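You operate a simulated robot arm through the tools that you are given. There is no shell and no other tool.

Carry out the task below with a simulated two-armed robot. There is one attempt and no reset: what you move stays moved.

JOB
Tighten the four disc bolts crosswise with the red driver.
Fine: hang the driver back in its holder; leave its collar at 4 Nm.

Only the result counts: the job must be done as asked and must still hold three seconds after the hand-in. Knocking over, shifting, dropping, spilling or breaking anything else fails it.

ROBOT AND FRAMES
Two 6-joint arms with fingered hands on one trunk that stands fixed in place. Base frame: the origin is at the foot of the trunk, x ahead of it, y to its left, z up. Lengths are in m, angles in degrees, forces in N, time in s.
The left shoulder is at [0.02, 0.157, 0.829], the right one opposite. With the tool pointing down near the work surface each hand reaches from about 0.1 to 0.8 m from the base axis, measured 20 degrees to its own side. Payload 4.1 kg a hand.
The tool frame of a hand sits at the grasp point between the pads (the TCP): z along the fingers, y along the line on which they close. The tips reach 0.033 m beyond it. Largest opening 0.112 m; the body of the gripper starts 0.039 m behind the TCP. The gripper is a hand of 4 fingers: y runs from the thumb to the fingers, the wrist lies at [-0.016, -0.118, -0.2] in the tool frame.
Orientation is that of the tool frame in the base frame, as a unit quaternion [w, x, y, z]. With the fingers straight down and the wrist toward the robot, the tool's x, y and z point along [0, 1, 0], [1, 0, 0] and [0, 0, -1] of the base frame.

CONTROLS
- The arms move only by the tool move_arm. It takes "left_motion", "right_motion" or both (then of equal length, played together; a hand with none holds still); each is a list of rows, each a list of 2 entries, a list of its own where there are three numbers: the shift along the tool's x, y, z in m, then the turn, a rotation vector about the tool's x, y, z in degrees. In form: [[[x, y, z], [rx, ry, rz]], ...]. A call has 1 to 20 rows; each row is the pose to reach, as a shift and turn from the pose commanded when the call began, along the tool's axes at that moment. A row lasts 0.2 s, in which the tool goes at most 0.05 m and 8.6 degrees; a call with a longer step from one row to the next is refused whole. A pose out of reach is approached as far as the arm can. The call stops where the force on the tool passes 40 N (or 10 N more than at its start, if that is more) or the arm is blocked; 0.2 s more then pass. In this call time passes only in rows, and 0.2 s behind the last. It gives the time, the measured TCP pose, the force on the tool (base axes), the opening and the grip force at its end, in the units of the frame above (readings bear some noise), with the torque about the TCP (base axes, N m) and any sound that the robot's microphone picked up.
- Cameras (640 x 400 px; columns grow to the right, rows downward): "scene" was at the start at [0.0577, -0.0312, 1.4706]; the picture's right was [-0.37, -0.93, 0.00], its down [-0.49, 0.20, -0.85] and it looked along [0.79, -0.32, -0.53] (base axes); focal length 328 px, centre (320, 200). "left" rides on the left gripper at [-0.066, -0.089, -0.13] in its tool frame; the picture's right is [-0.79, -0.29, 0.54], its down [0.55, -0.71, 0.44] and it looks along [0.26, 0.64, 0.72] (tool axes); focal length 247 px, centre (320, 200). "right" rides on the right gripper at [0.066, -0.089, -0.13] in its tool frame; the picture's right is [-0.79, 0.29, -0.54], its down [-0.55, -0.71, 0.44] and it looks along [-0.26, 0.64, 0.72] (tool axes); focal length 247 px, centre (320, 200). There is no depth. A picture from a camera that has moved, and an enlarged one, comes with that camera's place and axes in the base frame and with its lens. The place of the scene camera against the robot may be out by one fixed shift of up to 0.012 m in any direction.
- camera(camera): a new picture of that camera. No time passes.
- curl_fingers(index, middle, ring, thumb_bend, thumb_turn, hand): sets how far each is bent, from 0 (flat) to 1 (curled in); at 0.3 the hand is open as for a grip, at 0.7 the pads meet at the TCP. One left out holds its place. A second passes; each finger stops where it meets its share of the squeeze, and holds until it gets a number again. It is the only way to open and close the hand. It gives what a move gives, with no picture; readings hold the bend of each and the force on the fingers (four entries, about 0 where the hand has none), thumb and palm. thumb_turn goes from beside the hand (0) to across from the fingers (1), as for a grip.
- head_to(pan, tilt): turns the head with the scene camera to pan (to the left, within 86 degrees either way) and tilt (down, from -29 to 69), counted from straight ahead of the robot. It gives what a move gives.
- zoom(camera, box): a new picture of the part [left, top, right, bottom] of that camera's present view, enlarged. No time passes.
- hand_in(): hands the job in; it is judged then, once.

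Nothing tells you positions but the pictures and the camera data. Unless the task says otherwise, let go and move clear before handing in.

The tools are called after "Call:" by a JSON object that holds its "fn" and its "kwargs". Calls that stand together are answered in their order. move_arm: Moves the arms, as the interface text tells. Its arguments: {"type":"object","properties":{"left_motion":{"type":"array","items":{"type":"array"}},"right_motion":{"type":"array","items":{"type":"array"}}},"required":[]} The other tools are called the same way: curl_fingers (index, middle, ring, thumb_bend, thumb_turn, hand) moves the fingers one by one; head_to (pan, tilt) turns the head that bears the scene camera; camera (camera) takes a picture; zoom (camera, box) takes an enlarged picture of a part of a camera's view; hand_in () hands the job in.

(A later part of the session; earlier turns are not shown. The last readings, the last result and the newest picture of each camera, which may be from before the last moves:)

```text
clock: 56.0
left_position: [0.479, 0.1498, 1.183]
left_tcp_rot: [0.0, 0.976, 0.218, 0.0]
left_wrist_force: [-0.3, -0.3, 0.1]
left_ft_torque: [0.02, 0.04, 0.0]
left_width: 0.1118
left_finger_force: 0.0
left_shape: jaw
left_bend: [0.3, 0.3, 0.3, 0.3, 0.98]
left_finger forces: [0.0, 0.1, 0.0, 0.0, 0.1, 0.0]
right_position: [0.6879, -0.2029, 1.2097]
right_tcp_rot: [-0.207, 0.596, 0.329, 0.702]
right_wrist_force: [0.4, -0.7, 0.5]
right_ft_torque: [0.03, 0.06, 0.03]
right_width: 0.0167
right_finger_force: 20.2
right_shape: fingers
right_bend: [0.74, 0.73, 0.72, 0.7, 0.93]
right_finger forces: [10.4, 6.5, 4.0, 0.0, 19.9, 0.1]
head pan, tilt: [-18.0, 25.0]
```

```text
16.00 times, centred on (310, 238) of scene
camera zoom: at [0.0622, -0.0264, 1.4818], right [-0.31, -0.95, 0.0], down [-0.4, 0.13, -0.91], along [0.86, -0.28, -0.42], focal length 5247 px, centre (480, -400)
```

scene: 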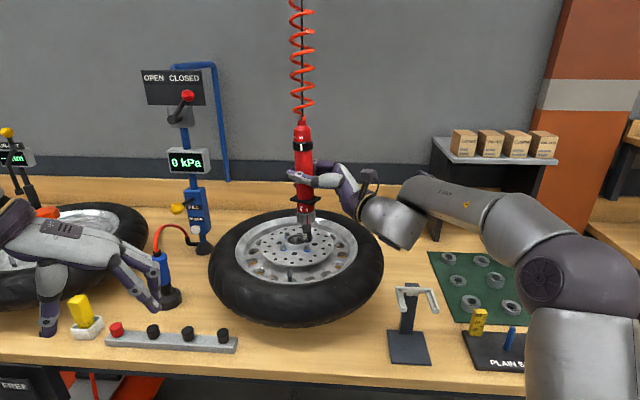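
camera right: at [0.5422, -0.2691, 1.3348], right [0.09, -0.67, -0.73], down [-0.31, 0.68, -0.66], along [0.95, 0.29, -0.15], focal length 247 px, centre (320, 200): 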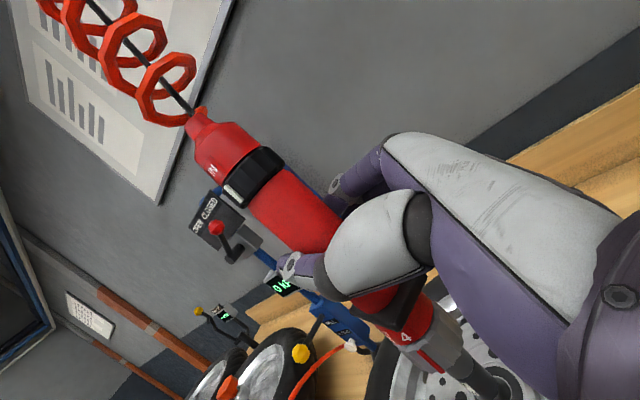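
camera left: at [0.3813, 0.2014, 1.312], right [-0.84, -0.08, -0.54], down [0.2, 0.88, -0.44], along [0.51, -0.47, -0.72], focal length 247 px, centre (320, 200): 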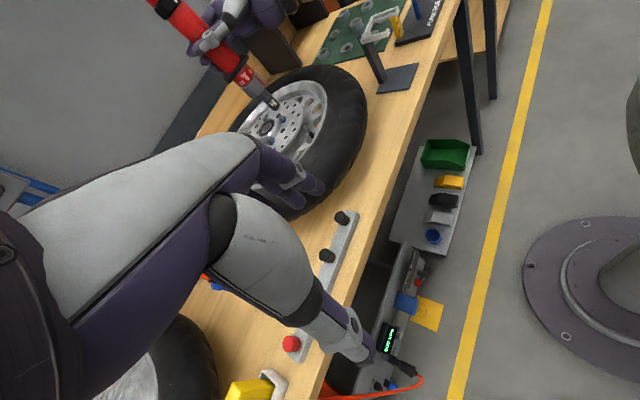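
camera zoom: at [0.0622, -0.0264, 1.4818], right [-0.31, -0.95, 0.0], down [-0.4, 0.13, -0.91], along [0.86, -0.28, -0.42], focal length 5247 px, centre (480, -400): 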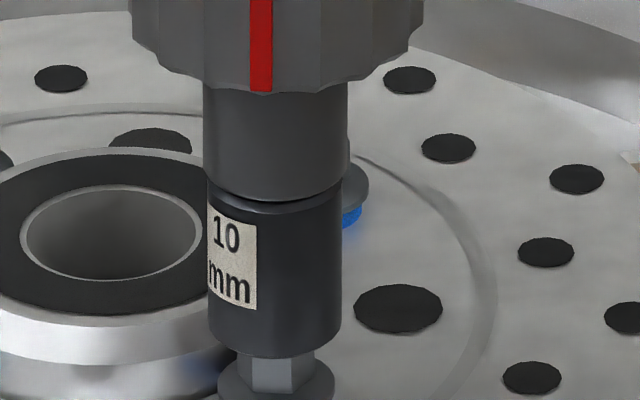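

Very close: bolt axis offset is about (+2.3, −0.8) mm, 3 mm below. I correct and press down.

Call:
{"fn": "move_arm", "kwargs": {"right_motion": [[[-0.0006, 0.0022, 0.001], [0, 0, 0]], [[-0.0025, 0.0018, 0.0009], [0, 0, 0]], [[-0.0045, 0.0013, 0.0007], [0, 0, 0]], [[-0.0064, 0.0009, 0.0006], [0, 0, 0]], [[-0.0074, 0.0007, 0.0005], [0, 0, 0]]]}}

Call:
{"fn": "zoom", "kwargs": {"camera": "left", "box": [265, 95, 295, 122]}}

Call:
{"fn": "zoom", "kwargs": {"camera": "scene", "box": [295, 225, 325, 250]}}

```text
clock: 57.2
left_position: [0.4787, 0.1483, 1.1811]
left_tcp_rot: [0.0, 0.976, 0.218, 0.0]
left_wrist_force: [0.2, -0.5, 0.0]
left_ft_torque: [-0.01, 0.03, 0.01]
left_width: 0.1117
left_finger_force: 0.0
left_shape: jaw
left_bend: [0.3, 0.3, 0.3, 0.3, 0.98]
left_finger forces: [0.0, 0.1, 0.0, 0.1, 0.1, 0.0]
right_position: [0.6906, -0.2054, 1.2042]
right_tcp_rot: [-0.207, 0.594, 0.329, 0.704]
right_wrist_force: [0.4, -0.2, 5.3]
right_ft_torque: [0.03, 0.05, 0.02]
right_width: 0.0165
right_finger_force: 20.0
right_shape: fingers
right_bend: [0.74, 0.73, 0.72, 0.7, 0.93]
right_finger forces: [10.3, 6.5, 4.0, 0.0, 19.5, 0.0]
head pan, tilt: [-18.0, 25.0]
```

```text
14.81 times, centred on (280, 108) of left
camera zoom: at [0.3811, 0.2017, 1.312], right [-0.84, -0.08, -0.54], down [0.2, 0.88, -0.44], along [0.51, -0.47, -0.72], focal length 3659 px, centre (913, 1556)
```

zoom: 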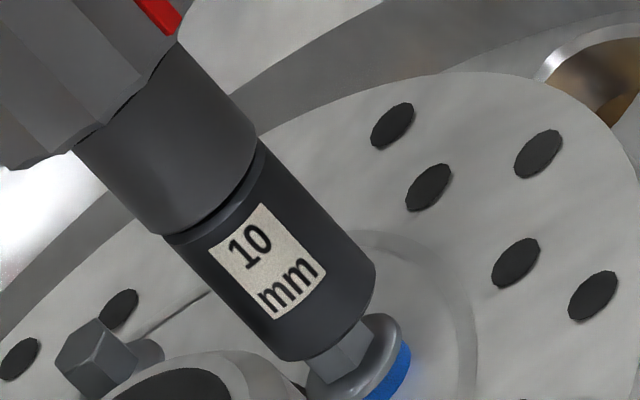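

```text
16.00 times, centred on (310, 238) of scene
camera zoom: at [0.0621, -0.0263, 1.4818], right [-0.31, -0.95, 0.0], down [-0.4, 0.13, -0.91], along [0.86, -0.28, -0.42], focal length 5247 px, centre (480, -400)
```

zoom: 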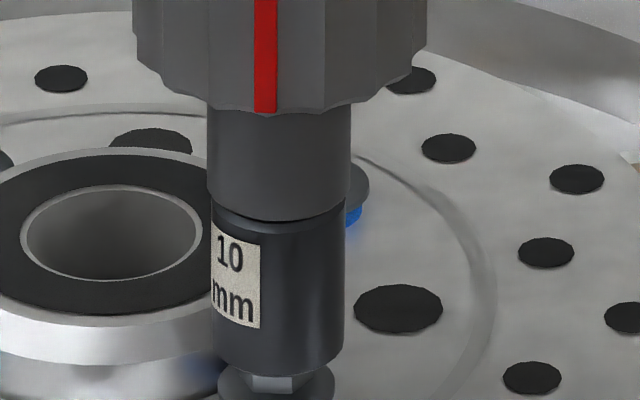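

Contact begins (5 N). I nudge +1 mm in x and push a few mm further to see whether it drops on or starts.

Call:
{"fn": "move_arm", "kwargs": {"right_motion": [[[-0.0012, 0.0005, 0.0006], [0, 0, 0]], [[-0.0022, 0.0003, 0.0006], [0, 0, 0]], [[-0.0032, 0.0001, 0.0005], [0, 0, 0]]]}}

Call:
{"fn": "zoom", "kwargs": {"camera": "left", "box": [265, 95, 295, 122]}}

Call:
{"fn": "zoom", "kwargs": {"camera": "scene", "box": [295, 225, 325, 250]}}

```text
clock: 58.0
left_position: [0.4787, 0.1501, 1.1811]
left_tcp_rot: [0.001, 0.976, 0.218, 0.0]
left_wrist_force: [-0.7, 0.8, 0.2]
left_ft_torque: [0.04, -0.02, -0.01]
left_width: 0.1118
left_finger_force: 0.0
left_shape: jaw
left_bend: [0.3, 0.3, 0.3, 0.3, 0.98]
left_finger forces: [0.1, 0.1, 0.1, 0.0, 0.1, 0.1]
right_position: [0.6907, -0.2046, 1.2032]
right_tcp_rot: [-0.205, 0.592, 0.33, 0.706]
right_wrist_force: [1.0, 0.5, 23.7]
right_ft_torque: [0.04, -0.16, -0.04]
right_width: 0.0167
right_finger_force: 18.8
right_shape: fingers
right_bend: [0.74, 0.73, 0.72, 0.7, 0.93]
right_finger forces: [9.7, 5.7, 3.6, 0.1, 17.8, 0.1]
head pan, tilt: [-18.0, 25.0]
```

```text
14.81 times, centred on (280, 108) of left
camera zoom: at [0.3806, 0.2018, 1.3121], right [-0.84, -0.08, -0.54], down [0.2, 0.88, -0.44], along [0.51, -0.47, -0.72], focal length 3659 px, centre (913, 1556)
```

zoom: 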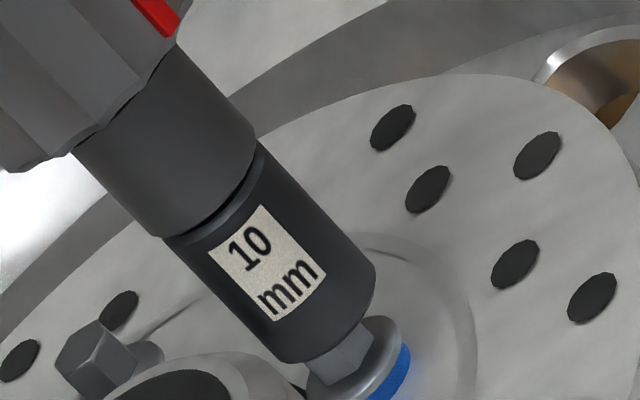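

```text
16.00 times, centred on (310, 238) of scene
camera zoom: at [0.0616, -0.0262, 1.4818], right [-0.31, -0.95, 0.0], down [-0.4, 0.13, -0.91], along [0.86, -0.28, -0.42], focal length 5247 px, centre (480, -400)
```

zoom: 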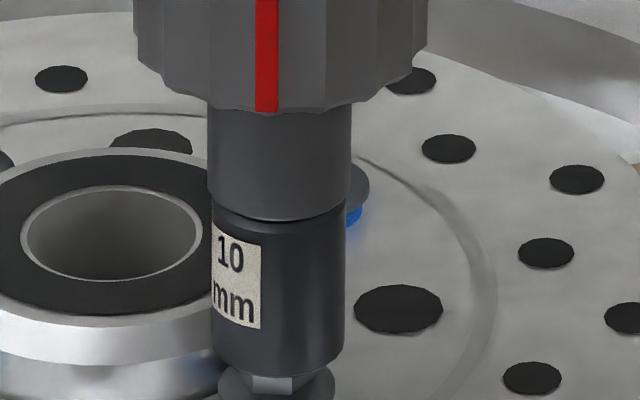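

It bears on the head at 24 N without starting. I push a bit more, toward ~35 N.

Call:
{"fn": "move_arm", "kwargs": {"right_motion": [[[-0.0008, -0.0002, 0], [0, 0, 0]], [[-0.0015, -0.0003, -0.0001], [0, 0, 0]], [[-0.0015, -0.0003, -0.0001], [0, 0, 0]], [[-0.0015, -0.0003, -0.0001], [0, 0, 0]]]}}

Call:
{"fn": "zoom", "kwargs": {"camera": "scene", "box": [285, 215, 335, 255]}}

```text
clock: 59.0
left_position: [0.4793, 0.149, 1.1829]
left_tcp_rot: [0.0, 0.976, 0.218, 0.0]
left_wrist_force: [0.5, -1.0, 0.3]
left_ft_torque: [-0.01, 0.04, 0.02]
left_width: 0.1119
left_finger_force: 0.0
left_shape: jaw
left_bend: [0.3, 0.3, 0.3, 0.3, 0.98]
left_finger forces: [0.1, 0.0, 0.1, 0.1, 0.0, 0.1]
right_position: [0.6906, -0.2057, 1.2026]
right_tcp_rot: [-0.204, 0.592, 0.329, 0.707]
right_wrist_force: [2.2, 0.1, 29.9]
right_ft_torque: [0.02, -0.27, -0.01]
right_width: 0.0168
right_finger_force: 18.1
right_shape: fingers
right_bend: [0.74, 0.73, 0.72, 0.7, 0.92]
right_finger forces: [9.2, 6.1, 3.5, 0.0, 17.5, 0.1]
head pan, tilt: [-18.0, 25.0]
```

```text
10.00 times, centred on (310, 235) of scene
camera zoom: at [0.0614, -0.0261, 1.4818], right [-0.31, -0.95, 0.0], down [-0.4, 0.13, -0.91], along [0.86, -0.28, -0.42], focal length 3279 px, centre (420, -150)
```

zoom: 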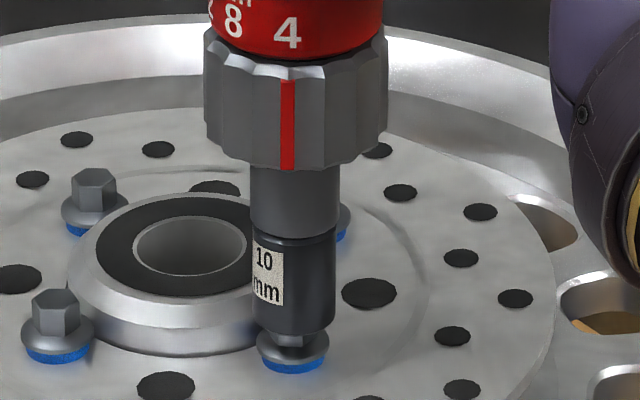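

The socket is stuck by friction ~1.5 mm off in x. I lift clear and re-check centring.

Call:
{"fn": "move_arm", "kwargs": {"right_motion": [[[0.003, 0.0007, 0.0002], [0, 0, 0]], [[0.0058, 0.0013, 0.0004], [0, 0, 0]]]}}

Call:
{"fn": "zoom", "kwargs": {"camera": "left", "box": [265, 95, 295, 122]}}

Call:
{"fn": "zoom", "kwargs": {"camera": "scene", "box": [295, 225, 325, 250]}}

```text
clock: 59.6
left_position: [0.4796, 0.1493, 1.1819]
left_tcp_rot: [-0.001, 0.976, 0.218, 0.0]
left_wrist_force: [-0.8, 0.9, -0.2]
left_ft_torque: [-0.03, 0.03, -0.04]
left_width: 0.1116
left_finger_force: 0.0
left_shape: jaw
left_bend: [0.3, 0.3, 0.3, 0.3, 0.98]
left_finger forces: [0.0, 0.0, 0.0, 0.1, 0.0, 0.1]
right_position: [0.6917, -0.2048, 1.2045]
right_tcp_rot: [-0.207, 0.596, 0.329, 0.703]
right_wrist_force: [1.0, -0.2, 14.6]
right_ft_torque: [0.01, -0.15, 0.02]
right_width: 0.0168
right_finger_force: 19.5
right_shape: fingers
right_bend: [0.74, 0.73, 0.72, 0.7, 0.93]
right_finger forces: [9.2, 6.7, 4.2, 0.1, 18.5, 0.0]
head pan, tilt: [-18.0, 25.0]
```

```text
14.81 times, centred on (280, 108) of left
camera zoom: at [0.3809, 0.2017, 1.3121], right [-0.84, -0.08, -0.54], down [0.2, 0.88, -0.44], along [0.51, -0.47, -0.72], focal length 3659 px, centre (913, 1556)
```

zoom: 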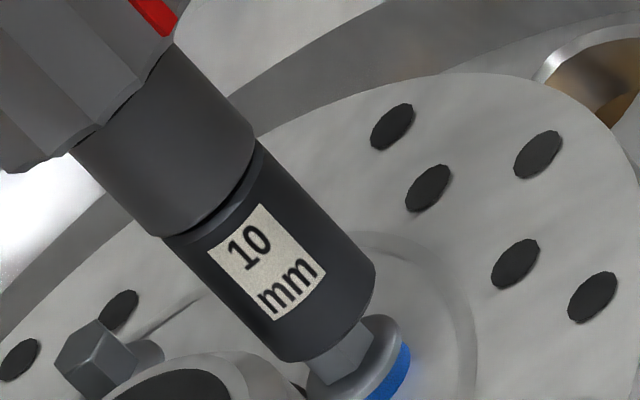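

```text
16.00 times, centred on (310, 238) of scene
camera zoom: at [0.0618, -0.0263, 1.4818], right [-0.31, -0.95, 0.0], down [-0.4, 0.13, -0.91], along [0.86, -0.28, -0.42], focal length 5247 px, centre (480, -400)
```

zoom: 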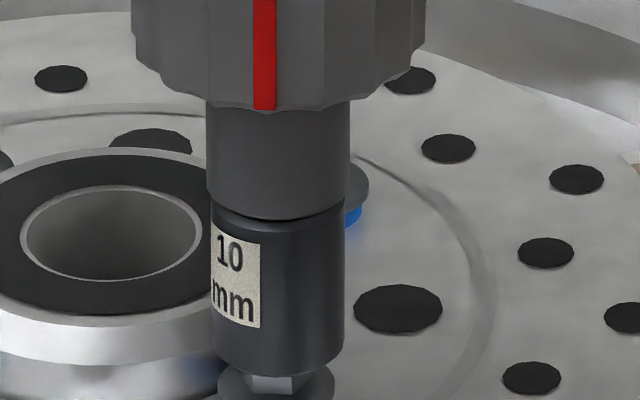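

Light contact remains (15 N). I'll search by sliding the socket slowly in +x over the head, watching for it to drop.

Call:
{"fn": "move_arm", "kwargs": {"right_motion": [[[-0.0001, 0.00034, 0.00035], [0, 0, 0]], [[-0.0002, 0.00068, 0.0007], [0, 0, 0]], [[-0.0003, 0.001, 0.00105], [0, 0, 0]], [[-0.0004, 0.00137, 0.0014], [0, 0, 0]]]}}

Call:
{"fn": "zoom", "kwargs": {"camera": "left", "box": [265, 95, 295, 122]}}

Call:
{"fn": "zoom", "kwargs": {"camera": "scene", "box": [295, 225, 325, 250]}}

```text
clock: 60.6
left_position: [0.4791, 0.1493, 1.1807]
left_tcp_rot: [0.0, 0.976, 0.218, 0.0]
left_wrist_force: [-0.1, 0.8, -0.6]
left_ft_torque: [0.02, 0.05, 0.02]
left_width: 0.1118
left_finger_force: 0.0
left_shape: jaw
left_bend: [0.3, 0.3, 0.3, 0.3, 0.98]
left_finger forces: [0.1, 0.1, 0.0, 0.0, 0.0, 0.1]
right_position: [0.6934, -0.2043, 1.2035]
right_tcp_rot: [-0.207, 0.595, 0.329, 0.703]
right_wrist_force: [0.0, -0.6, 8.7]
right_ft_torque: [0.04, -0.03, -0.04]
right_width: 0.0167
right_finger_force: 19.2
right_shape: fingers
right_bend: [0.74, 0.73, 0.72, 0.7, 0.93]
right_finger forces: [10.2, 6.2, 3.5, 0.1, 18.9, 0.0]
head pan, tilt: [-18.0, 25.0]
```

```text
14.81 times, centred on (280, 108) of left
camera zoom: at [0.381, 0.2017, 1.312], right [-0.84, -0.08, -0.54], down [0.2, 0.88, -0.44], along [0.51, -0.47, -0.72], focal length 3659 px, centre (913, 1556)
```

zoom: 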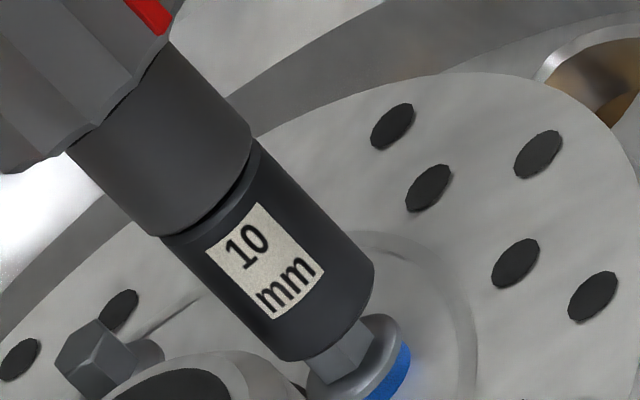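

```text
16.00 times, centred on (310, 238) of scene
camera zoom: at [0.062, -0.0263, 1.4818], right [-0.31, -0.95, 0.0], down [-0.4, 0.13, -0.91], along [0.86, -0.28, -0.42], focal length 5247 px, centre (480, -400)
```

zoom: 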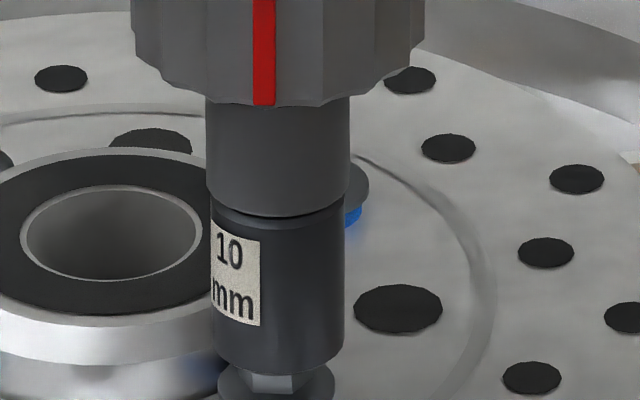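

The socket rests on the head near its centre. I'll now yaw the driver slowly the other way under light load, looking for the hex to drop on.

Call:
{"fn": "move_arm", "kwargs": {"right_motion": [[[-0.0005, -0.0001, 0], [7.3, 1.6, 0.55]], [[-0.0008, -0.0002, 0], [14.6, 3.2, 1.1]]]}}

Call:
{"fn": "zoom", "kwargs": {"camera": "left", "box": [265, 95, 295, 122]}}

Call:
{"fn": "zoom", "kwargs": {"camera": "scene", "box": [295, 225, 325, 250]}}

```text
clock: 61.2
left_position: [0.4787, 0.1492, 1.1806]
left_tcp_rot: [0.0, 0.976, 0.218, 0.0]
left_wrist_force: [-0.3, 0.7, 0.2]
left_ft_torque: [-0.03, -0.01, 0.01]
left_width: 0.1118
left_finger_force: 0.1
left_shape: jaw
left_bend: [0.3, 0.3, 0.3, 0.3, 0.98]
left_finger forces: [0.0, 0.0, 0.1, 0.0, 0.0, 0.1]
right_position: [0.6943, -0.2052, 1.2041]
right_tcp_rot: [-0.297, 0.547, 0.405, 0.67]
right_wrist_force: [0.7, 0.5, 10.2]
right_ft_torque: [0.02, -0.02, -0.03]
right_width: 0.0167
right_finger_force: 18.9
right_shape: fingers
right_bend: [0.74, 0.73, 0.72, 0.7, 0.93]
right_finger forces: [9.5, 6.3, 3.7, 0.0, 18.9, 0.0]
head pan, tilt: [-18.0, 25.0]
```

```text
14.81 times, centred on (280, 108) of left
camera zoom: at [0.3809, 0.2018, 1.312], right [-0.84, -0.08, -0.54], down [0.2, 0.88, -0.44], along [0.51, -0.47, -0.72], focal length 3659 px, centre (913, 1556)
```

zoom: 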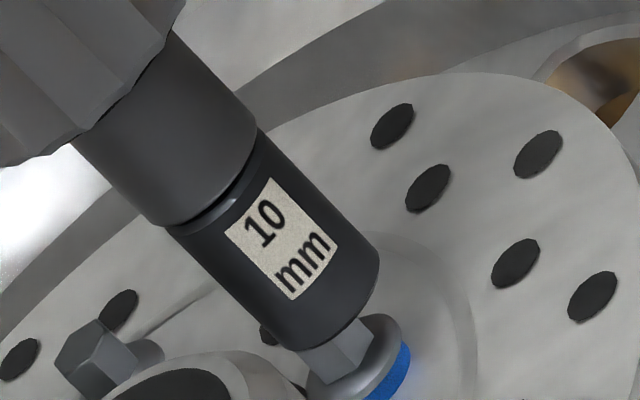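

```text
16.00 times, centred on (310, 238) of scene
camera zoom: at [0.0619, -0.0262, 1.4818], right [-0.31, -0.95, 0.0], down [-0.4, 0.13, -0.91], along [0.86, -0.28, -0.42], focal length 5247 px, centre (480, -400)
```

zoom: 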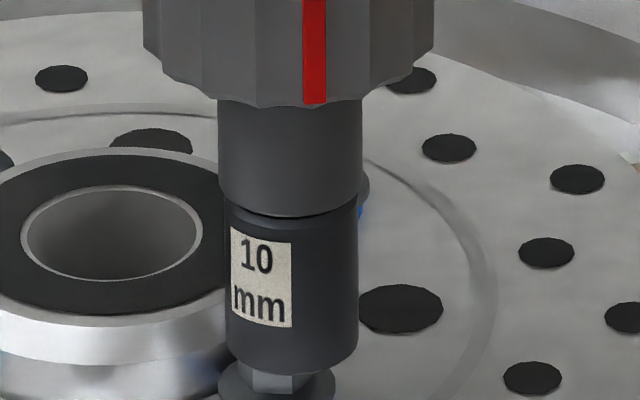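

Rotating also shifted the tip ~2 mm since it isn't exactly on the rotation axis. I lift clear and take high-zoom pictures to measure the centring very carefully.

Call:
{"fn": "move_arm", "kwargs": {"right_motion": [[[0.004, 0.0009, 0.0003], [0, 0, 0]], [[0.0088, 0.002, 0.0007], [0, 0, 0]]]}}

Call:
{"fn": "zoom", "kwargs": {"camera": "left", "box": [268, 98, 292, 120]}}

Call:
{"fn": "zoom", "kwargs": {"camera": "scene", "box": [298, 228, 322, 248]}}

Call:
{"fn": "zoom", "kwargs": {"camera": "left", "box": [150, 0, 330, 140]}}

Call:
{"fn": "zoom", "kwargs": {"camera": "scene", "box": [255, 100, 355, 260]}}

```text
clock: 61.8
left_position: [0.4798, 0.1483, 1.1827]
left_tcp_rot: [-0.001, 0.976, 0.217, -0.001]
left_wrist_force: [-0.2, -0.3, 0.6]
left_ft_torque: [-0.02, 0.02, -0.02]
left_width: 0.1116
left_finger_force: 0.0
left_shape: jaw
left_bend: [0.3, 0.3, 0.3, 0.3, 0.98]
left_finger forces: [0.0, 0.0, 0.1, 0.0, 0.1, 0.0]
right_position: [0.6943, -0.2049, 1.2113]
right_tcp_rot: [-0.297, 0.549, 0.404, 0.669]
right_wrist_force: [0.5, 0.0, -0.1]
right_ft_torque: [0.02, 0.07, 0.0]
right_width: 0.0166
right_finger_force: 19.9
right_shape: fingers
right_bend: [0.74, 0.73, 0.72, 0.7, 0.93]
right_finger forces: [10.2, 6.6, 4.1, 0.0, 19.5, 0.0]
head pan, tilt: [-18.0, 25.0]
```

```text
16.00 times, centred on (280, 109) of left
camera zoom: at [0.3813, 0.2016, 1.312], right [-0.84, -0.08, -0.54], down [0.2, 0.88, -0.44], along [0.51, -0.47, -0.72], focal length 3952 px, centre (960, 1656)
```

zoom: 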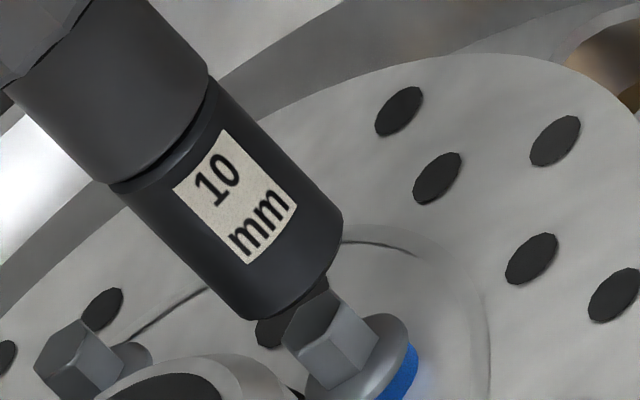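

```text
16.00 times, centred on (310, 238) of scene
camera zoom: at [0.0623, -0.0264, 1.4818], right [-0.31, -0.95, 0.0], down [-0.4, 0.13, -0.91], along [0.86, -0.28, -0.42], focal length 5247 px, centre (480, -408)
```

zoom: 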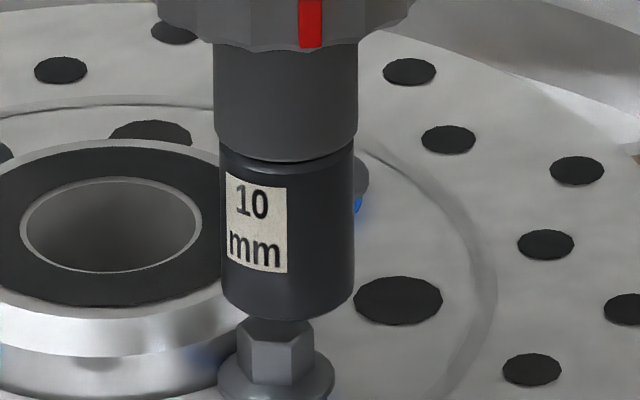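

```text
2.86 times, centred on (240, 70) of left
camera zoom: at [0.3813, 0.2016, 1.312], right [-0.84, -0.08, -0.54], down [0.2, 0.88, -0.44], along [0.51, -0.47, -0.72], focal length 706 px, centre (549, 571)
```

zoom: 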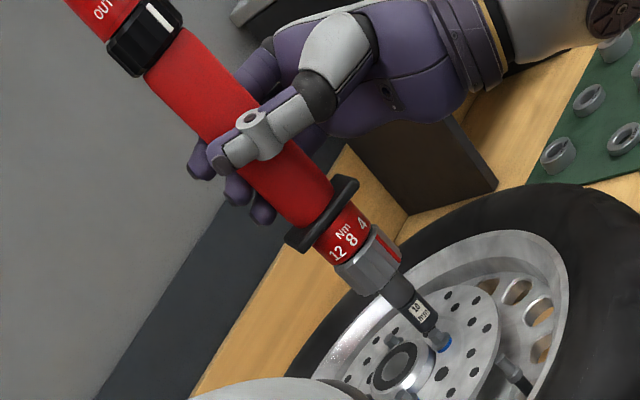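

```text
2.50 times, centred on (305, 180) of scene
camera zoom: at [0.0623, -0.0264, 1.4818], right [-0.31, -0.95, 0.0], down [-0.4, 0.13, -0.91], along [0.86, -0.28, -0.42], focal length 820 px, centre (358, 250)
```

zoom: 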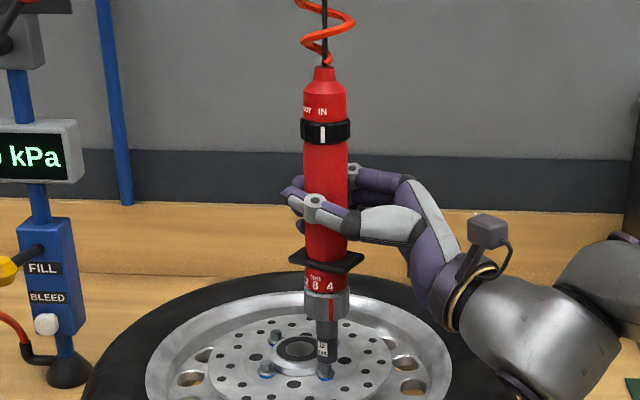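

I now find the offset (+2.0, +1.2) mm. I correct laterally, then press down.

Call:
{"fn": "move_arm", "kwargs": {"right_motion": [[[-0.0004, 0.0011, 0.002], [0, 0, 0]], [[-0.0033, 0.0005, 0.0018], [0, 0, 0]], [[-0.0062, -0.0002, 0.0016], [0, 0, 0]], [[-0.0087, -0.0007, 0.0014], [0, 0, 0]], [[-0.0101, -0.0011, 0.0013], [0, 0, 0]]]}}

Call:
{"fn": "zoom", "kwargs": {"camera": "left", "box": [268, 98, 292, 120]}}

Call:
{"fn": "zoom", "kwargs": {"camera": "scene", "box": [298, 228, 322, 248]}}

```text
clock: 63.0
left_position: [0.4794, 0.1494, 1.1831]
left_tcp_rot: [0.0, 0.976, 0.218, -0.001]
left_wrist_force: [0.0, -0.3, 0.5]
left_ft_torque: [0.01, 0.01, -0.01]
left_width: 0.1116
left_finger_force: 0.0
left_shape: jaw
left_bend: [0.3, 0.3, 0.3, 0.3, 0.98]
left_finger forces: [0.1, 0.0, 0.0, 0.0, 0.0, 0.0]
right_position: [0.6971, -0.2041, 1.2041]
right_tcp_rot: [-0.296, 0.547, 0.405, 0.67]
right_wrist_force: [1.8, 0.3, 5.2]
right_ft_torque: [-0.01, 0.06, -0.02]
right_width: 0.0165
right_finger_force: 20.0
right_shape: fingers
right_bend: [0.74, 0.73, 0.72, 0.7, 0.93]
right_finger forces: [10.1, 6.4, 3.9, 0.0, 19.3, 0.1]
head pan, tilt: [-18.0, 25.0]
```

```text
16.00 times, centred on (280, 109) of left
camera zoom: at [0.3811, 0.2017, 1.312], right [-0.84, -0.08, -0.54], down [0.2, 0.88, -0.44], along [0.51, -0.47, -0.72], focal length 3952 px, centre (960, 1656)
```

zoom: 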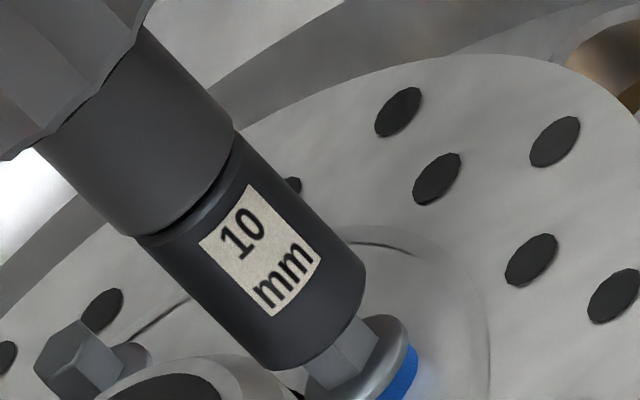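

```text
16.00 times, centred on (310, 238) of scene
camera zoom: at [0.0621, -0.0263, 1.4818], right [-0.31, -0.95, 0.0], down [-0.4, 0.13, -0.91], along [0.86, -0.28, -0.42], focal length 5247 px, centre (480, -408)
```

zoom: 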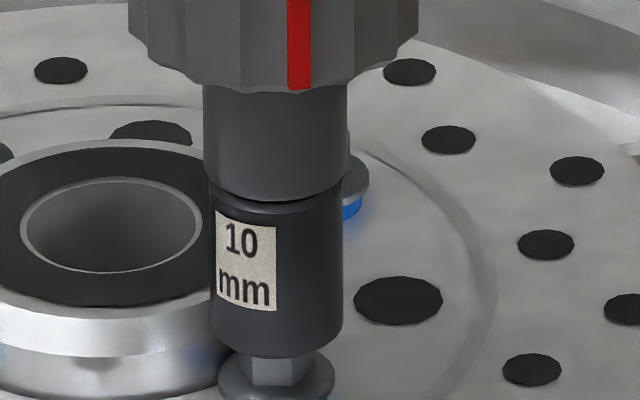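

Now centred exactly in both views, with first contact. I press on.

Call:
{"fn": "move_arm", "kwargs": {"right_motion": [[[-0.001, -0.0002, 0], [0, 0, 0]], [[-0.002, -0.0004, 0], [0, 0, 0]], [[-0.003, -0.0006, 0], [0, 0, 0]], [[-0.004, -0.0009, 0], [0, 0, 0]]]}}

Call:
{"fn": "zoom", "kwargs": {"camera": "left", "box": [268, 98, 292, 120]}}

Call:
{"fn": "zoom", "kwargs": {"camera": "scene", "box": [298, 228, 322, 248]}}

```text
clock: 64.0
left_position: [0.479, 0.1482, 1.1822]
left_tcp_rot: [0.0, 0.976, 0.218, 0.0]
left_wrist_force: [-0.3, 0.1, -0.8]
left_ft_torque: [0.0, 0.02, -0.01]
left_width: 0.1119
left_finger_force: 0.0
left_shape: jaw
left_bend: [0.3, 0.3, 0.3, 0.3, 0.98]
left_finger forces: [0.0, 0.1, 0.1, 0.0, 0.0, 0.0]
right_position: [0.6949, -0.2038, 1.203]
right_tcp_rot: [-0.295, 0.545, 0.404, 0.672]
right_wrist_force: [2.3, -0.9, 27.7]
right_ft_torque: [0.08, -0.21, -0.01]
right_width: 0.0169
right_finger_force: 18.4
right_shape: fingers
right_bend: [0.74, 0.73, 0.72, 0.7, 0.92]
right_finger forces: [9.2, 6.2, 3.7, 0.0, 17.6, 0.0]
head pan, tilt: [-18.0, 25.0]
```

```text
16.00 times, centred on (280, 109) of left
camera zoom: at [0.3805, 0.2019, 1.3122], right [-0.84, -0.08, -0.54], down [0.2, 0.88, -0.44], along [0.51, -0.47, -0.72], focal length 3952 px, centre (960, 1656)
```

zoom: 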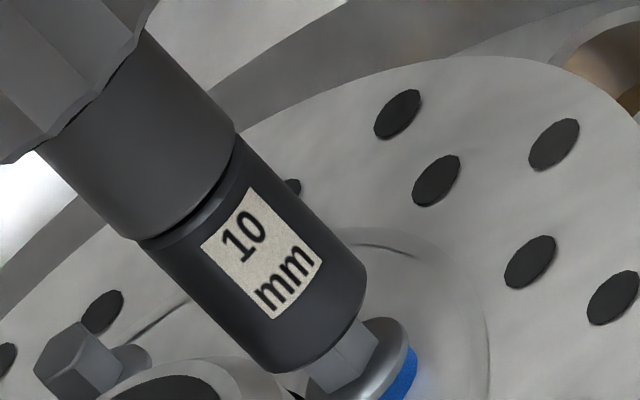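

```text
16.00 times, centred on (310, 238) of scene
camera zoom: at [0.0615, -0.0261, 1.4818], right [-0.31, -0.95, 0.0], down [-0.4, 0.13, -0.91], along [0.86, -0.28, -0.42], focal length 5247 px, centre (480, -408)
```

zoom: 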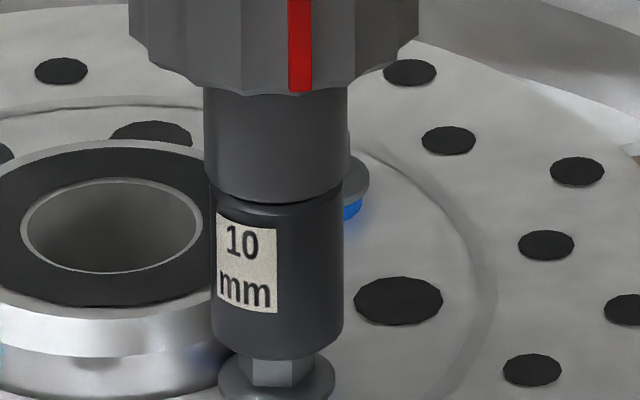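

Perfectly centred yet it doesn't drop on, so the hex must be turned. From the pictures the bolt has a flat facing the head camera; I'll lift, yaw the driver −33° about its tip, and try again.

Call:
{"fn": "move_arm", "kwargs": {"right_motion": [[[0.006, 0.0013, 0.0004], [0, 0, 0]], [[0.0117, 0.0026, 0.0009], [0, 0, 0]], [[0.012, 0.0017, 0.0], [-8, -1.8, -0.6]], [[0.0123, 0.0007, -0.0008], [-16, -3.5, -1.2]], [[0.0126, -0.0002, -0.0017], [-24, -5.3, -1.8]], [[0.0128, -0.0011, -0.0025], [-32.1, -7.1, -2.4]]]}}

Call:
{"fn": "zoom", "kwargs": {"camera": "left", "box": [268, 98, 292, 120]}}

Call:
{"fn": "zoom", "kwargs": {"camera": "scene", "box": [298, 228, 322, 248]}}

Call:
{"fn": "camera", "kwargs": {"camera": "scene"}}

```text
clock: 65.4
left_position: [0.4801, 0.1484, 1.1816]
left_tcp_rot: [0.0, 0.976, 0.218, 0.0]
left_wrist_force: [0.5, -0.6, 0.3]
left_ft_torque: [0.01, -0.02, 0.03]
left_width: 0.1115
left_finger_force: 0.1
left_shape: jaw
left_bend: [0.3, 0.3, 0.3, 0.3, 0.98]
left_finger forces: [0.0, 0.1, 0.1, 0.0, 0.1, 0.0]
right_position: [0.6945, -0.2168, 1.2095]
right_tcp_rot: [-0.167, 0.612, 0.298, 0.713]
right_wrist_force: [0.5, 0.7, 0.3]
right_ft_torque: [0.03, 0.04, 0.01]
right_width: 0.0163
right_finger_force: 20.4
right_shape: fingers
right_bend: [0.74, 0.73, 0.72, 0.7, 0.93]
right_finger forces: [10.4, 6.5, 3.7, 0.0, 19.4, 0.0]
right hand out of reach, approached as far as the arm can: row 5, 6
head pan, tilt: [-18.0, 25.0]
```

```text
16.00 times, centred on (280, 109) of left
camera zoom: at [0.3812, 0.2017, 1.312], right [-0.84, -0.08, -0.54], down [0.2, 0.88, -0.44], along [0.51, -0.47, -0.72], focal length 3952 px, centre (960, 1656)
```

zoom: 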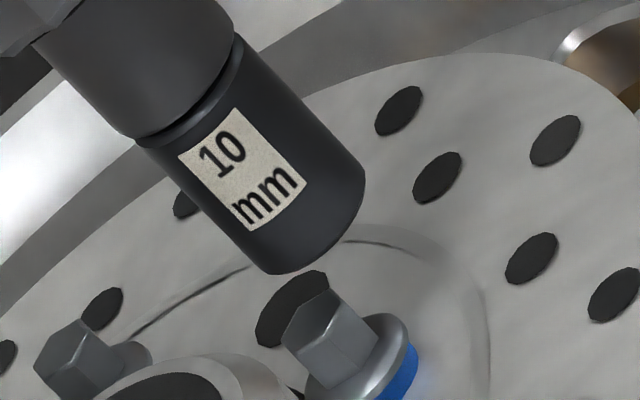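

```text
16.00 times, centred on (310, 238) of scene
camera zoom: at [0.0623, -0.0263, 1.4818], right [-0.31, -0.95, 0.0], down [-0.4, 0.13, -0.91], along [0.86, -0.28, -0.42], focal length 5247 px, centre (480, -408)
```

zoom: 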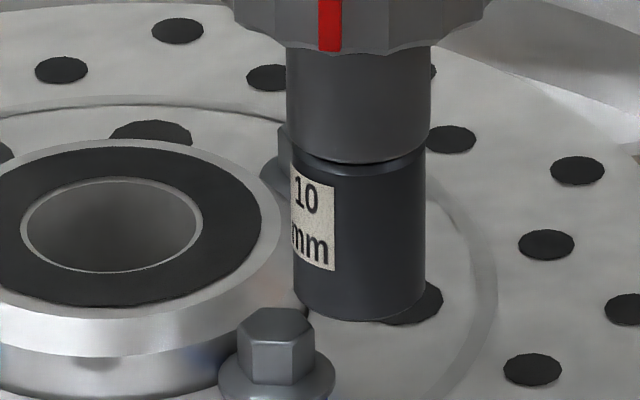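

```text
taken
```

scene: 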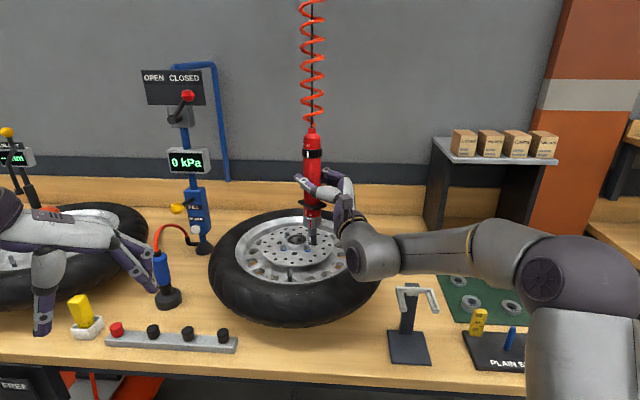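

That heading is out of reach; the arm drifted aside harmlessly. I turn the other way instead, to +43° from here (θ≈82°), which gives the same hex alignment.

Call:
{"fn": "move_arm", "kwargs": {"right_motion": [[[0.006, -0.001, 0.0023], [7, 1.6, 0.5]], [[0.006, -0.002, 0.0046], [14, 3.2, 1.1]], [[0.0065, -0.0033, 0.007], [21, 4.8, 1.6]], [[0.0068, -0.0045, 0.0093], [28, 6.4, 2.1]], [[0.007, -0.0056, 0.0116], [35, 8, 2.7]], [[0.0072, -0.0067, 0.0139], [41.8, 9.5, 3.2]]]}}

Call:
{"fn": "zoom", "kwargs": {"camera": "left", "box": [268, 98, 292, 120]}}

Call:
{"fn": "zoom", "kwargs": {"camera": "scene", "box": [298, 228, 322, 248]}}

```text
clock: 66.8
left_position: [0.4795, 0.1489, 1.181]
left_tcp_rot: [-0.001, 0.976, 0.218, 0.0]
left_wrist_force: [-0.6, 0.1, -1.0]
left_ft_torque: [0.01, -0.01, 0.01]
left_width: 0.1119
left_finger_force: 0.0
left_shape: jaw
left_bend: [0.3, 0.3, 0.3, 0.3, 0.98]
left_finger forces: [0.1, 0.0, 0.0, 0.1, 0.0, 0.0]
right_position: [0.6979, -0.2018, 1.2159]
right_tcp_rot: [-0.418, 0.46, 0.501, 0.602]
right_wrist_force: [-0.4, -0.2, -0.3]
right_ft_torque: [-0.01, 0.05, -0.02]
right_width: 0.0161
right_finger_force: 20.1
right_shape: fingers
right_bend: [0.74, 0.73, 0.72, 0.7, 0.93]
right_finger forces: [10.2, 6.4, 3.7, 0.0, 19.0, 0.0]
head pan, tilt: [-18.0, 25.0]
```

```text
16.00 times, centred on (280, 109) of left
camera zoom: at [0.381, 0.2017, 1.312], right [-0.84, -0.08, -0.54], down [0.2, 0.88, -0.44], along [0.51, -0.47, -0.72], focal length 3952 px, centre (960, 1656)
```

zoom: 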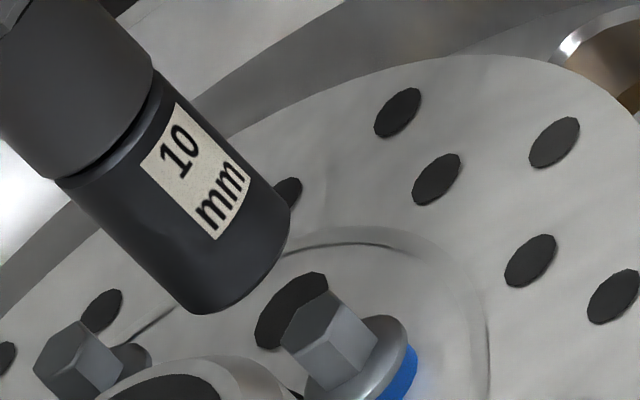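

```text
16.00 times, centred on (310, 238) of scene
camera zoom: at [0.0619, -0.0263, 1.4818], right [-0.31, -0.95, 0.0], down [-0.4, 0.13, -0.91], along [0.86, -0.28, -0.42], focal length 5247 px, centre (480, -408)
```

zoom: 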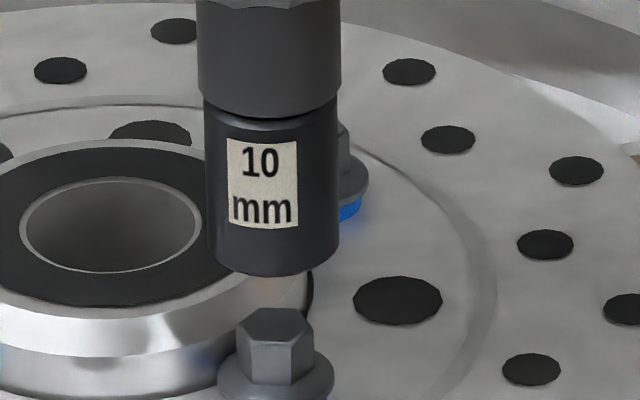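

Label now faces the camera nearly. I turn 5.5° more to match the bolt's flats, shift −4 mm in x, and re-measure.

Call:
{"fn": "move_arm", "kwargs": {"right_motion": [[[0.0009, -0.0042, 0.0002], [5.35, 1.2, 0.41]]]}}

Call:
{"fn": "zoom", "kwargs": {"camera": "left", "box": [268, 98, 292, 120]}}

Call:
{"fn": "zoom", "kwargs": {"camera": "scene", "box": [298, 228, 322, 248]}}

```text
clock: 67.2
left_position: [0.4786, 0.1481, 1.1815]
left_tcp_rot: [0.0, 0.976, 0.218, 0.001]
left_wrist_force: [-0.6, 0.0, 0.5]
left_ft_torque: [0.0, -0.02, 0.01]
left_width: 0.1114
left_finger_force: 0.0
left_shape: jaw
left_bend: [0.3, 0.3, 0.3, 0.3, 0.98]
left_finger forces: [0.1, 0.1, 0.0, 0.0, 0.0, 0.0]
right_position: [0.6937, -0.2008, 1.2157]
right_tcp_rot: [-0.445, 0.435, 0.523, 0.582]
right_wrist_force: [0.2, -0.1, -0.5]
right_ft_torque: [0.02, 0.04, 0.01]
right_width: 0.016
right_finger_force: 19.8
right_shape: fingers
right_bend: [0.74, 0.73, 0.72, 0.7, 0.93]
right_finger forces: [10.3, 6.2, 3.7, 0.1, 18.9, 0.0]
head pan, tilt: [-18.0, 25.0]
```

```text
16.00 times, centred on (280, 109) of left
camera zoom: at [0.3811, 0.2017, 1.312], right [-0.84, -0.08, -0.54], down [0.2, 0.88, -0.44], along [0.51, -0.47, -0.72], focal length 3952 px, centre (960, 1656)
```

zoom: 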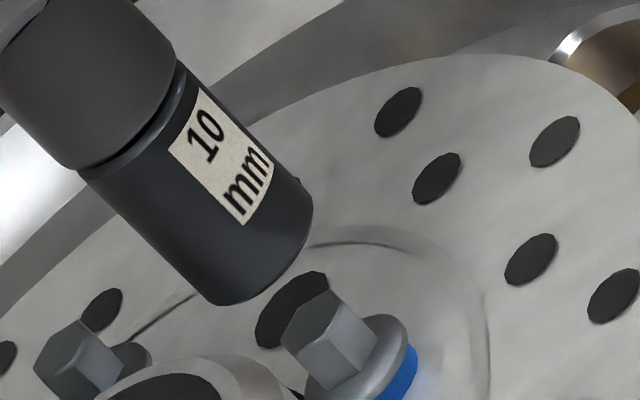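

```text
16.00 times, centred on (310, 238) of scene
camera zoom: at [0.0621, -0.0263, 1.4818], right [-0.31, -0.95, 0.0], down [-0.4, 0.13, -0.91], along [0.86, -0.28, -0.42], focal length 5247 px, centre (480, -408)
```

zoom: 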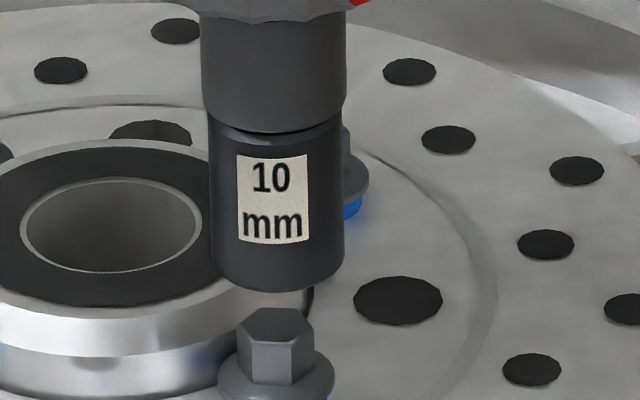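

Centred within 0.6 mm with flats matching. I lower onto the head.

Call:
{"fn": "move_arm", "kwargs": {"right_motion": [[[-0.0038, -0.0015, 0.0], [0, 0, 0]], [[-0.0077, -0.0024, -0.0003], [0, 0, 0]], [[-0.0101, -0.0029, -0.0004], [0, 0, 0]], [[-0.012, -0.0034, -0.0006], [0, 0, 0]], [[-0.0135, -0.0037, -0.0007], [0, 0, 0]]]}}

Call:
{"fn": "zoom", "kwargs": {"camera": "left", "box": [268, 98, 292, 120]}}

Call:
{"fn": "zoom", "kwargs": {"camera": "scene", "box": [298, 228, 322, 248]}}

```text
clock: 68.4
left_position: [0.4797, 0.1495, 1.182]
left_tcp_rot: [0.0, 0.976, 0.218, 0.0]
left_wrist_force: [-0.7, -0.4, 0.1]
left_ft_torque: [-0.01, -0.02, 0.01]
left_width: 0.1118
left_finger_force: 0.1
left_shape: jaw
left_bend: [0.3, 0.3, 0.3, 0.3, 0.98]
left_finger forces: [0.0, 0.1, 0.0, 0.0, 0.0, 0.0]
right_position: [0.6921, -0.2012, 1.2043]
right_tcp_rot: [-0.446, 0.434, 0.523, 0.582]
right_wrist_force: [0.8, 0.3, 9.0]
right_ft_torque: [0.03, 0.01, 0.0]
right_width: 0.0161
right_finger_force: 19.8
right_shape: fingers
right_bend: [0.74, 0.73, 0.72, 0.7, 0.93]
right_finger forces: [10.0, 6.2, 3.8, 0.0, 18.6, 0.1]
head pan, tilt: [-18.0, 25.0]
```

```text
16.00 times, centred on (280, 109) of left
camera zoom: at [0.381, 0.2017, 1.312], right [-0.84, -0.08, -0.54], down [0.2, 0.88, -0.44], along [0.51, -0.47, -0.72], focal length 3952 px, centre (960, 1656)
```

zoom: 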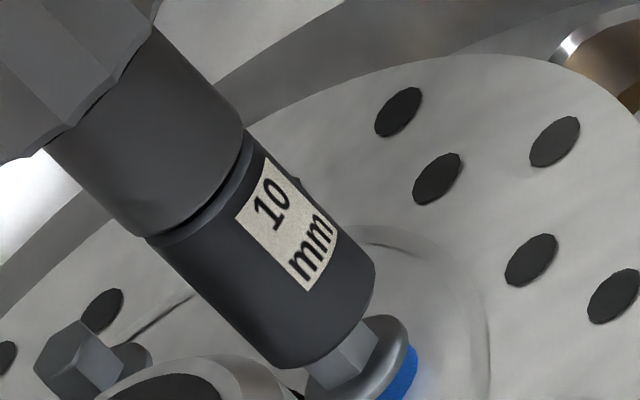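

```text
16.00 times, centred on (310, 238) of scene
camera zoom: at [0.062, -0.0263, 1.4818], right [-0.31, -0.95, 0.0], down [-0.4, 0.13, -0.91], along [0.86, -0.28, -0.42], focal length 5247 px, centre (480, -408)
```

zoom: 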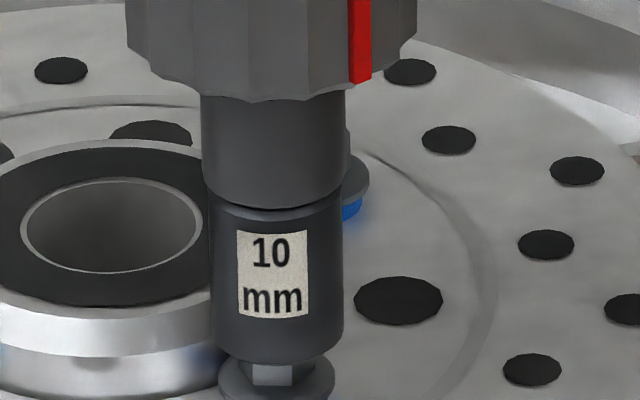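

Contact at 9 N, sitting perhaps slightly lower. I press on further.

Call:
{"fn": "move_arm", "kwargs": {"right_motion": [[[-0.001, -0.0002, 0], [0, 0, 0]], [[-0.002, -0.0004, -0.0001], [0, 0, 0]], [[-0.003, -0.0006, -0.0002], [0, 0, 0]]]}}

Call:
{"fn": "zoom", "kwargs": {"camera": "left", "box": [268, 98, 292, 120]}}

Call:
{"fn": "zoom", "kwargs": {"camera": "scene", "box": [298, 228, 322, 248]}}

```text
clock: 69.2
left_position: [0.4788, 0.1492, 1.1808]
left_tcp_rot: [0.0, 0.976, 0.218, 0.0]
left_wrist_force: [0.4, -0.5, -1.0]
left_ft_torque: [0.0, 0.02, 0.0]
left_width: 0.1117
left_finger_force: 0.1
left_shape: jaw
left_bend: [0.3, 0.3, 0.3, 0.3, 0.98]
left_finger forces: [0.1, 0.0, 0.0, 0.0, 0.1, 0.0]
right_position: [0.693, -0.2012, 1.2023]
right_tcp_rot: [-0.445, 0.434, 0.522, 0.584]
right_wrist_force: [0.9, 0.9, 24.7]
right_ft_torque: [0.16, -0.12, -0.01]
right_width: 0.0164
right_finger_force: 18.1
right_shape: fingers
right_bend: [0.74, 0.73, 0.72, 0.7, 0.93]
right_finger forces: [9.3, 5.9, 3.5, 0.0, 17.5, 0.0]
head pan, tilt: [-18.0, 25.0]
```

```text
16.00 times, centred on (280, 109) of left
camera zoom: at [0.3806, 0.2019, 1.3121], right [-0.84, -0.08, -0.54], down [0.2, 0.88, -0.44], along [0.51, -0.47, -0.72], focal length 3952 px, centre (960, 1656)
```

zoom: 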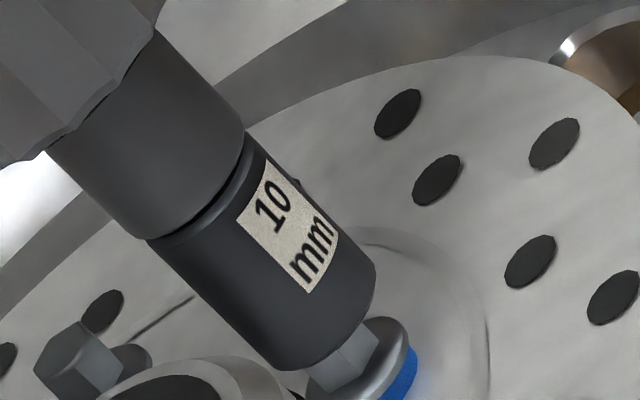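

```text
16.00 times, centred on (310, 238) of scene
camera zoom: at [0.0615, -0.0261, 1.4818], right [-0.31, -0.95, 0.0], down [-0.4, 0.13, -0.91], along [0.86, -0.28, -0.42], focal length 5247 px, centre (480, -408)
```

zoom: 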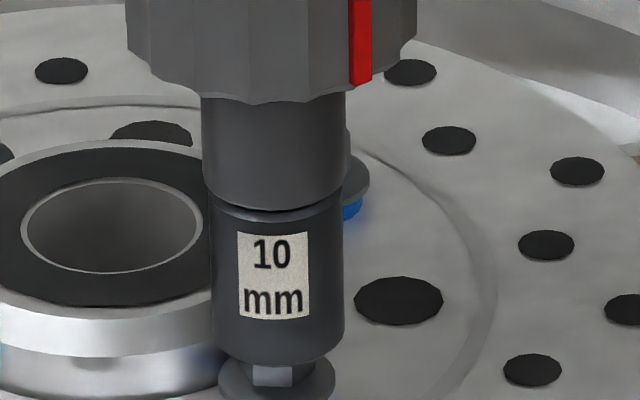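

Still resting on top. I try a stronger and longer push, near the limit, to see if it is a push-to-start threshold.

Call:
{"fn": "move_arm", "kwargs": {"right_motion": [[[-0.001, -0.0002, 0], [0, 0, 0]], [[-0.0018, -0.0004, -0.0001], [0, 0, 0]], [[-0.0018, -0.0004, -0.0001], [0, 0, 0]], [[-0.0018, -0.0004, -0.0001], [0, 0, 0]], [[-0.0018, -0.0004, -0.0001], [0, 0, 0]], [[-0.0018, -0.0004, -0.0001], [0, 0, 0]]]}}

Call:
{"fn": "zoom", "kwargs": {"camera": "scene", "box": [255, 100, 355, 260]}}

Call:
{"fn": "zoom", "kwargs": {"camera": "left", "box": [150, 0, 330, 140]}}

Call:
{"fn": "camera", "kwargs": {"camera": "right"}}

```text
clock: 70.6
left_position: [0.4785, 0.1497, 1.1814]
left_tcp_rot: [0.0, 0.976, 0.218, 0.0]
left_wrist_force: [0.5, -0.2, 0.2]
left_ft_torque: [0.02, 0.0, -0.01]
left_width: 0.1115
left_finger_force: 0.1
left_shape: jaw
left_bend: [0.3, 0.3, 0.3, 0.3, 0.98]
left_finger forces: [0.1, 0.1, 0.0, 0.0, 0.1, 0.0]
right_position: [0.6926, -0.2004, 1.2013]
right_tcp_rot: [-0.445, 0.433, 0.521, 0.586]
right_wrist_force: [1.3, 1.1, 30.8]
right_ft_torque: [0.18, -0.19, -0.01]
right_width: 0.0166
right_finger_force: 18.2
right_shape: fingers
right_bend: [0.74, 0.73, 0.72, 0.7, 0.92]
right_finger forces: [8.6, 6.0, 3.8, 0.0, 17.1, 0.0]
head pan, tilt: [-18.0, 25.0]
```

```text
2.50 times, centred on (305, 180) of scene
camera zoom: at [0.0614, -0.026, 1.4818], right [-0.31, -0.95, 0.0], down [-0.4, 0.13, -0.91], along [0.86, -0.28, -0.42], focal length 820 px, centre (358, 250)
```

zoom: 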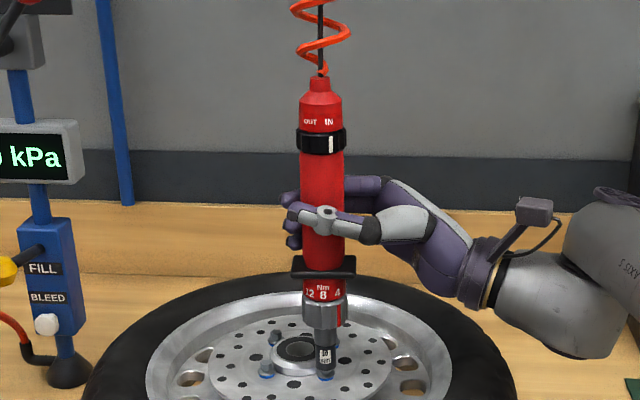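

```text
2.86 times, centred on (240, 70) of left
camera zoom: at [0.3804, 0.202, 1.3122], right [-0.84, -0.08, -0.54], down [0.2, 0.88, -0.44], along [0.51, -0.47, -0.72], focal length 706 px, centre (549, 571)
```

zoom: 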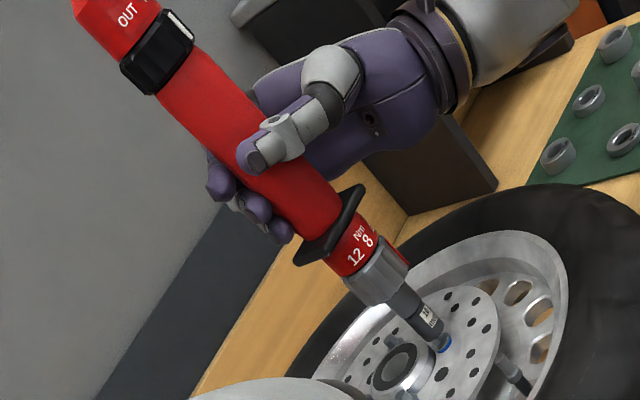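

```text
taken
camera right: at [0.5846, -0.3316, 1.2354], right [0.44, -0.5, -0.75], down [-0.55, 0.51, -0.66], along [0.71, 0.7, -0.05], focal length 247 px, centre (320, 200)
```

right: 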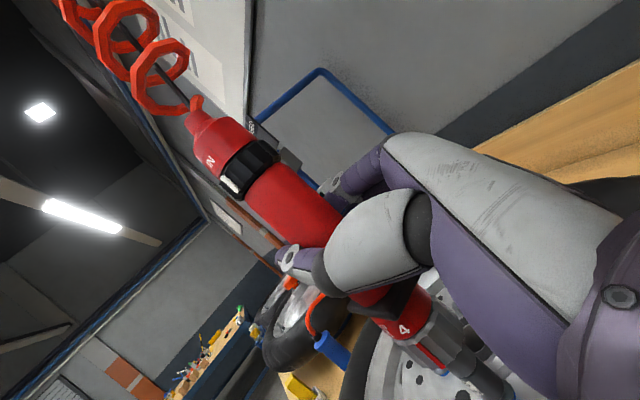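

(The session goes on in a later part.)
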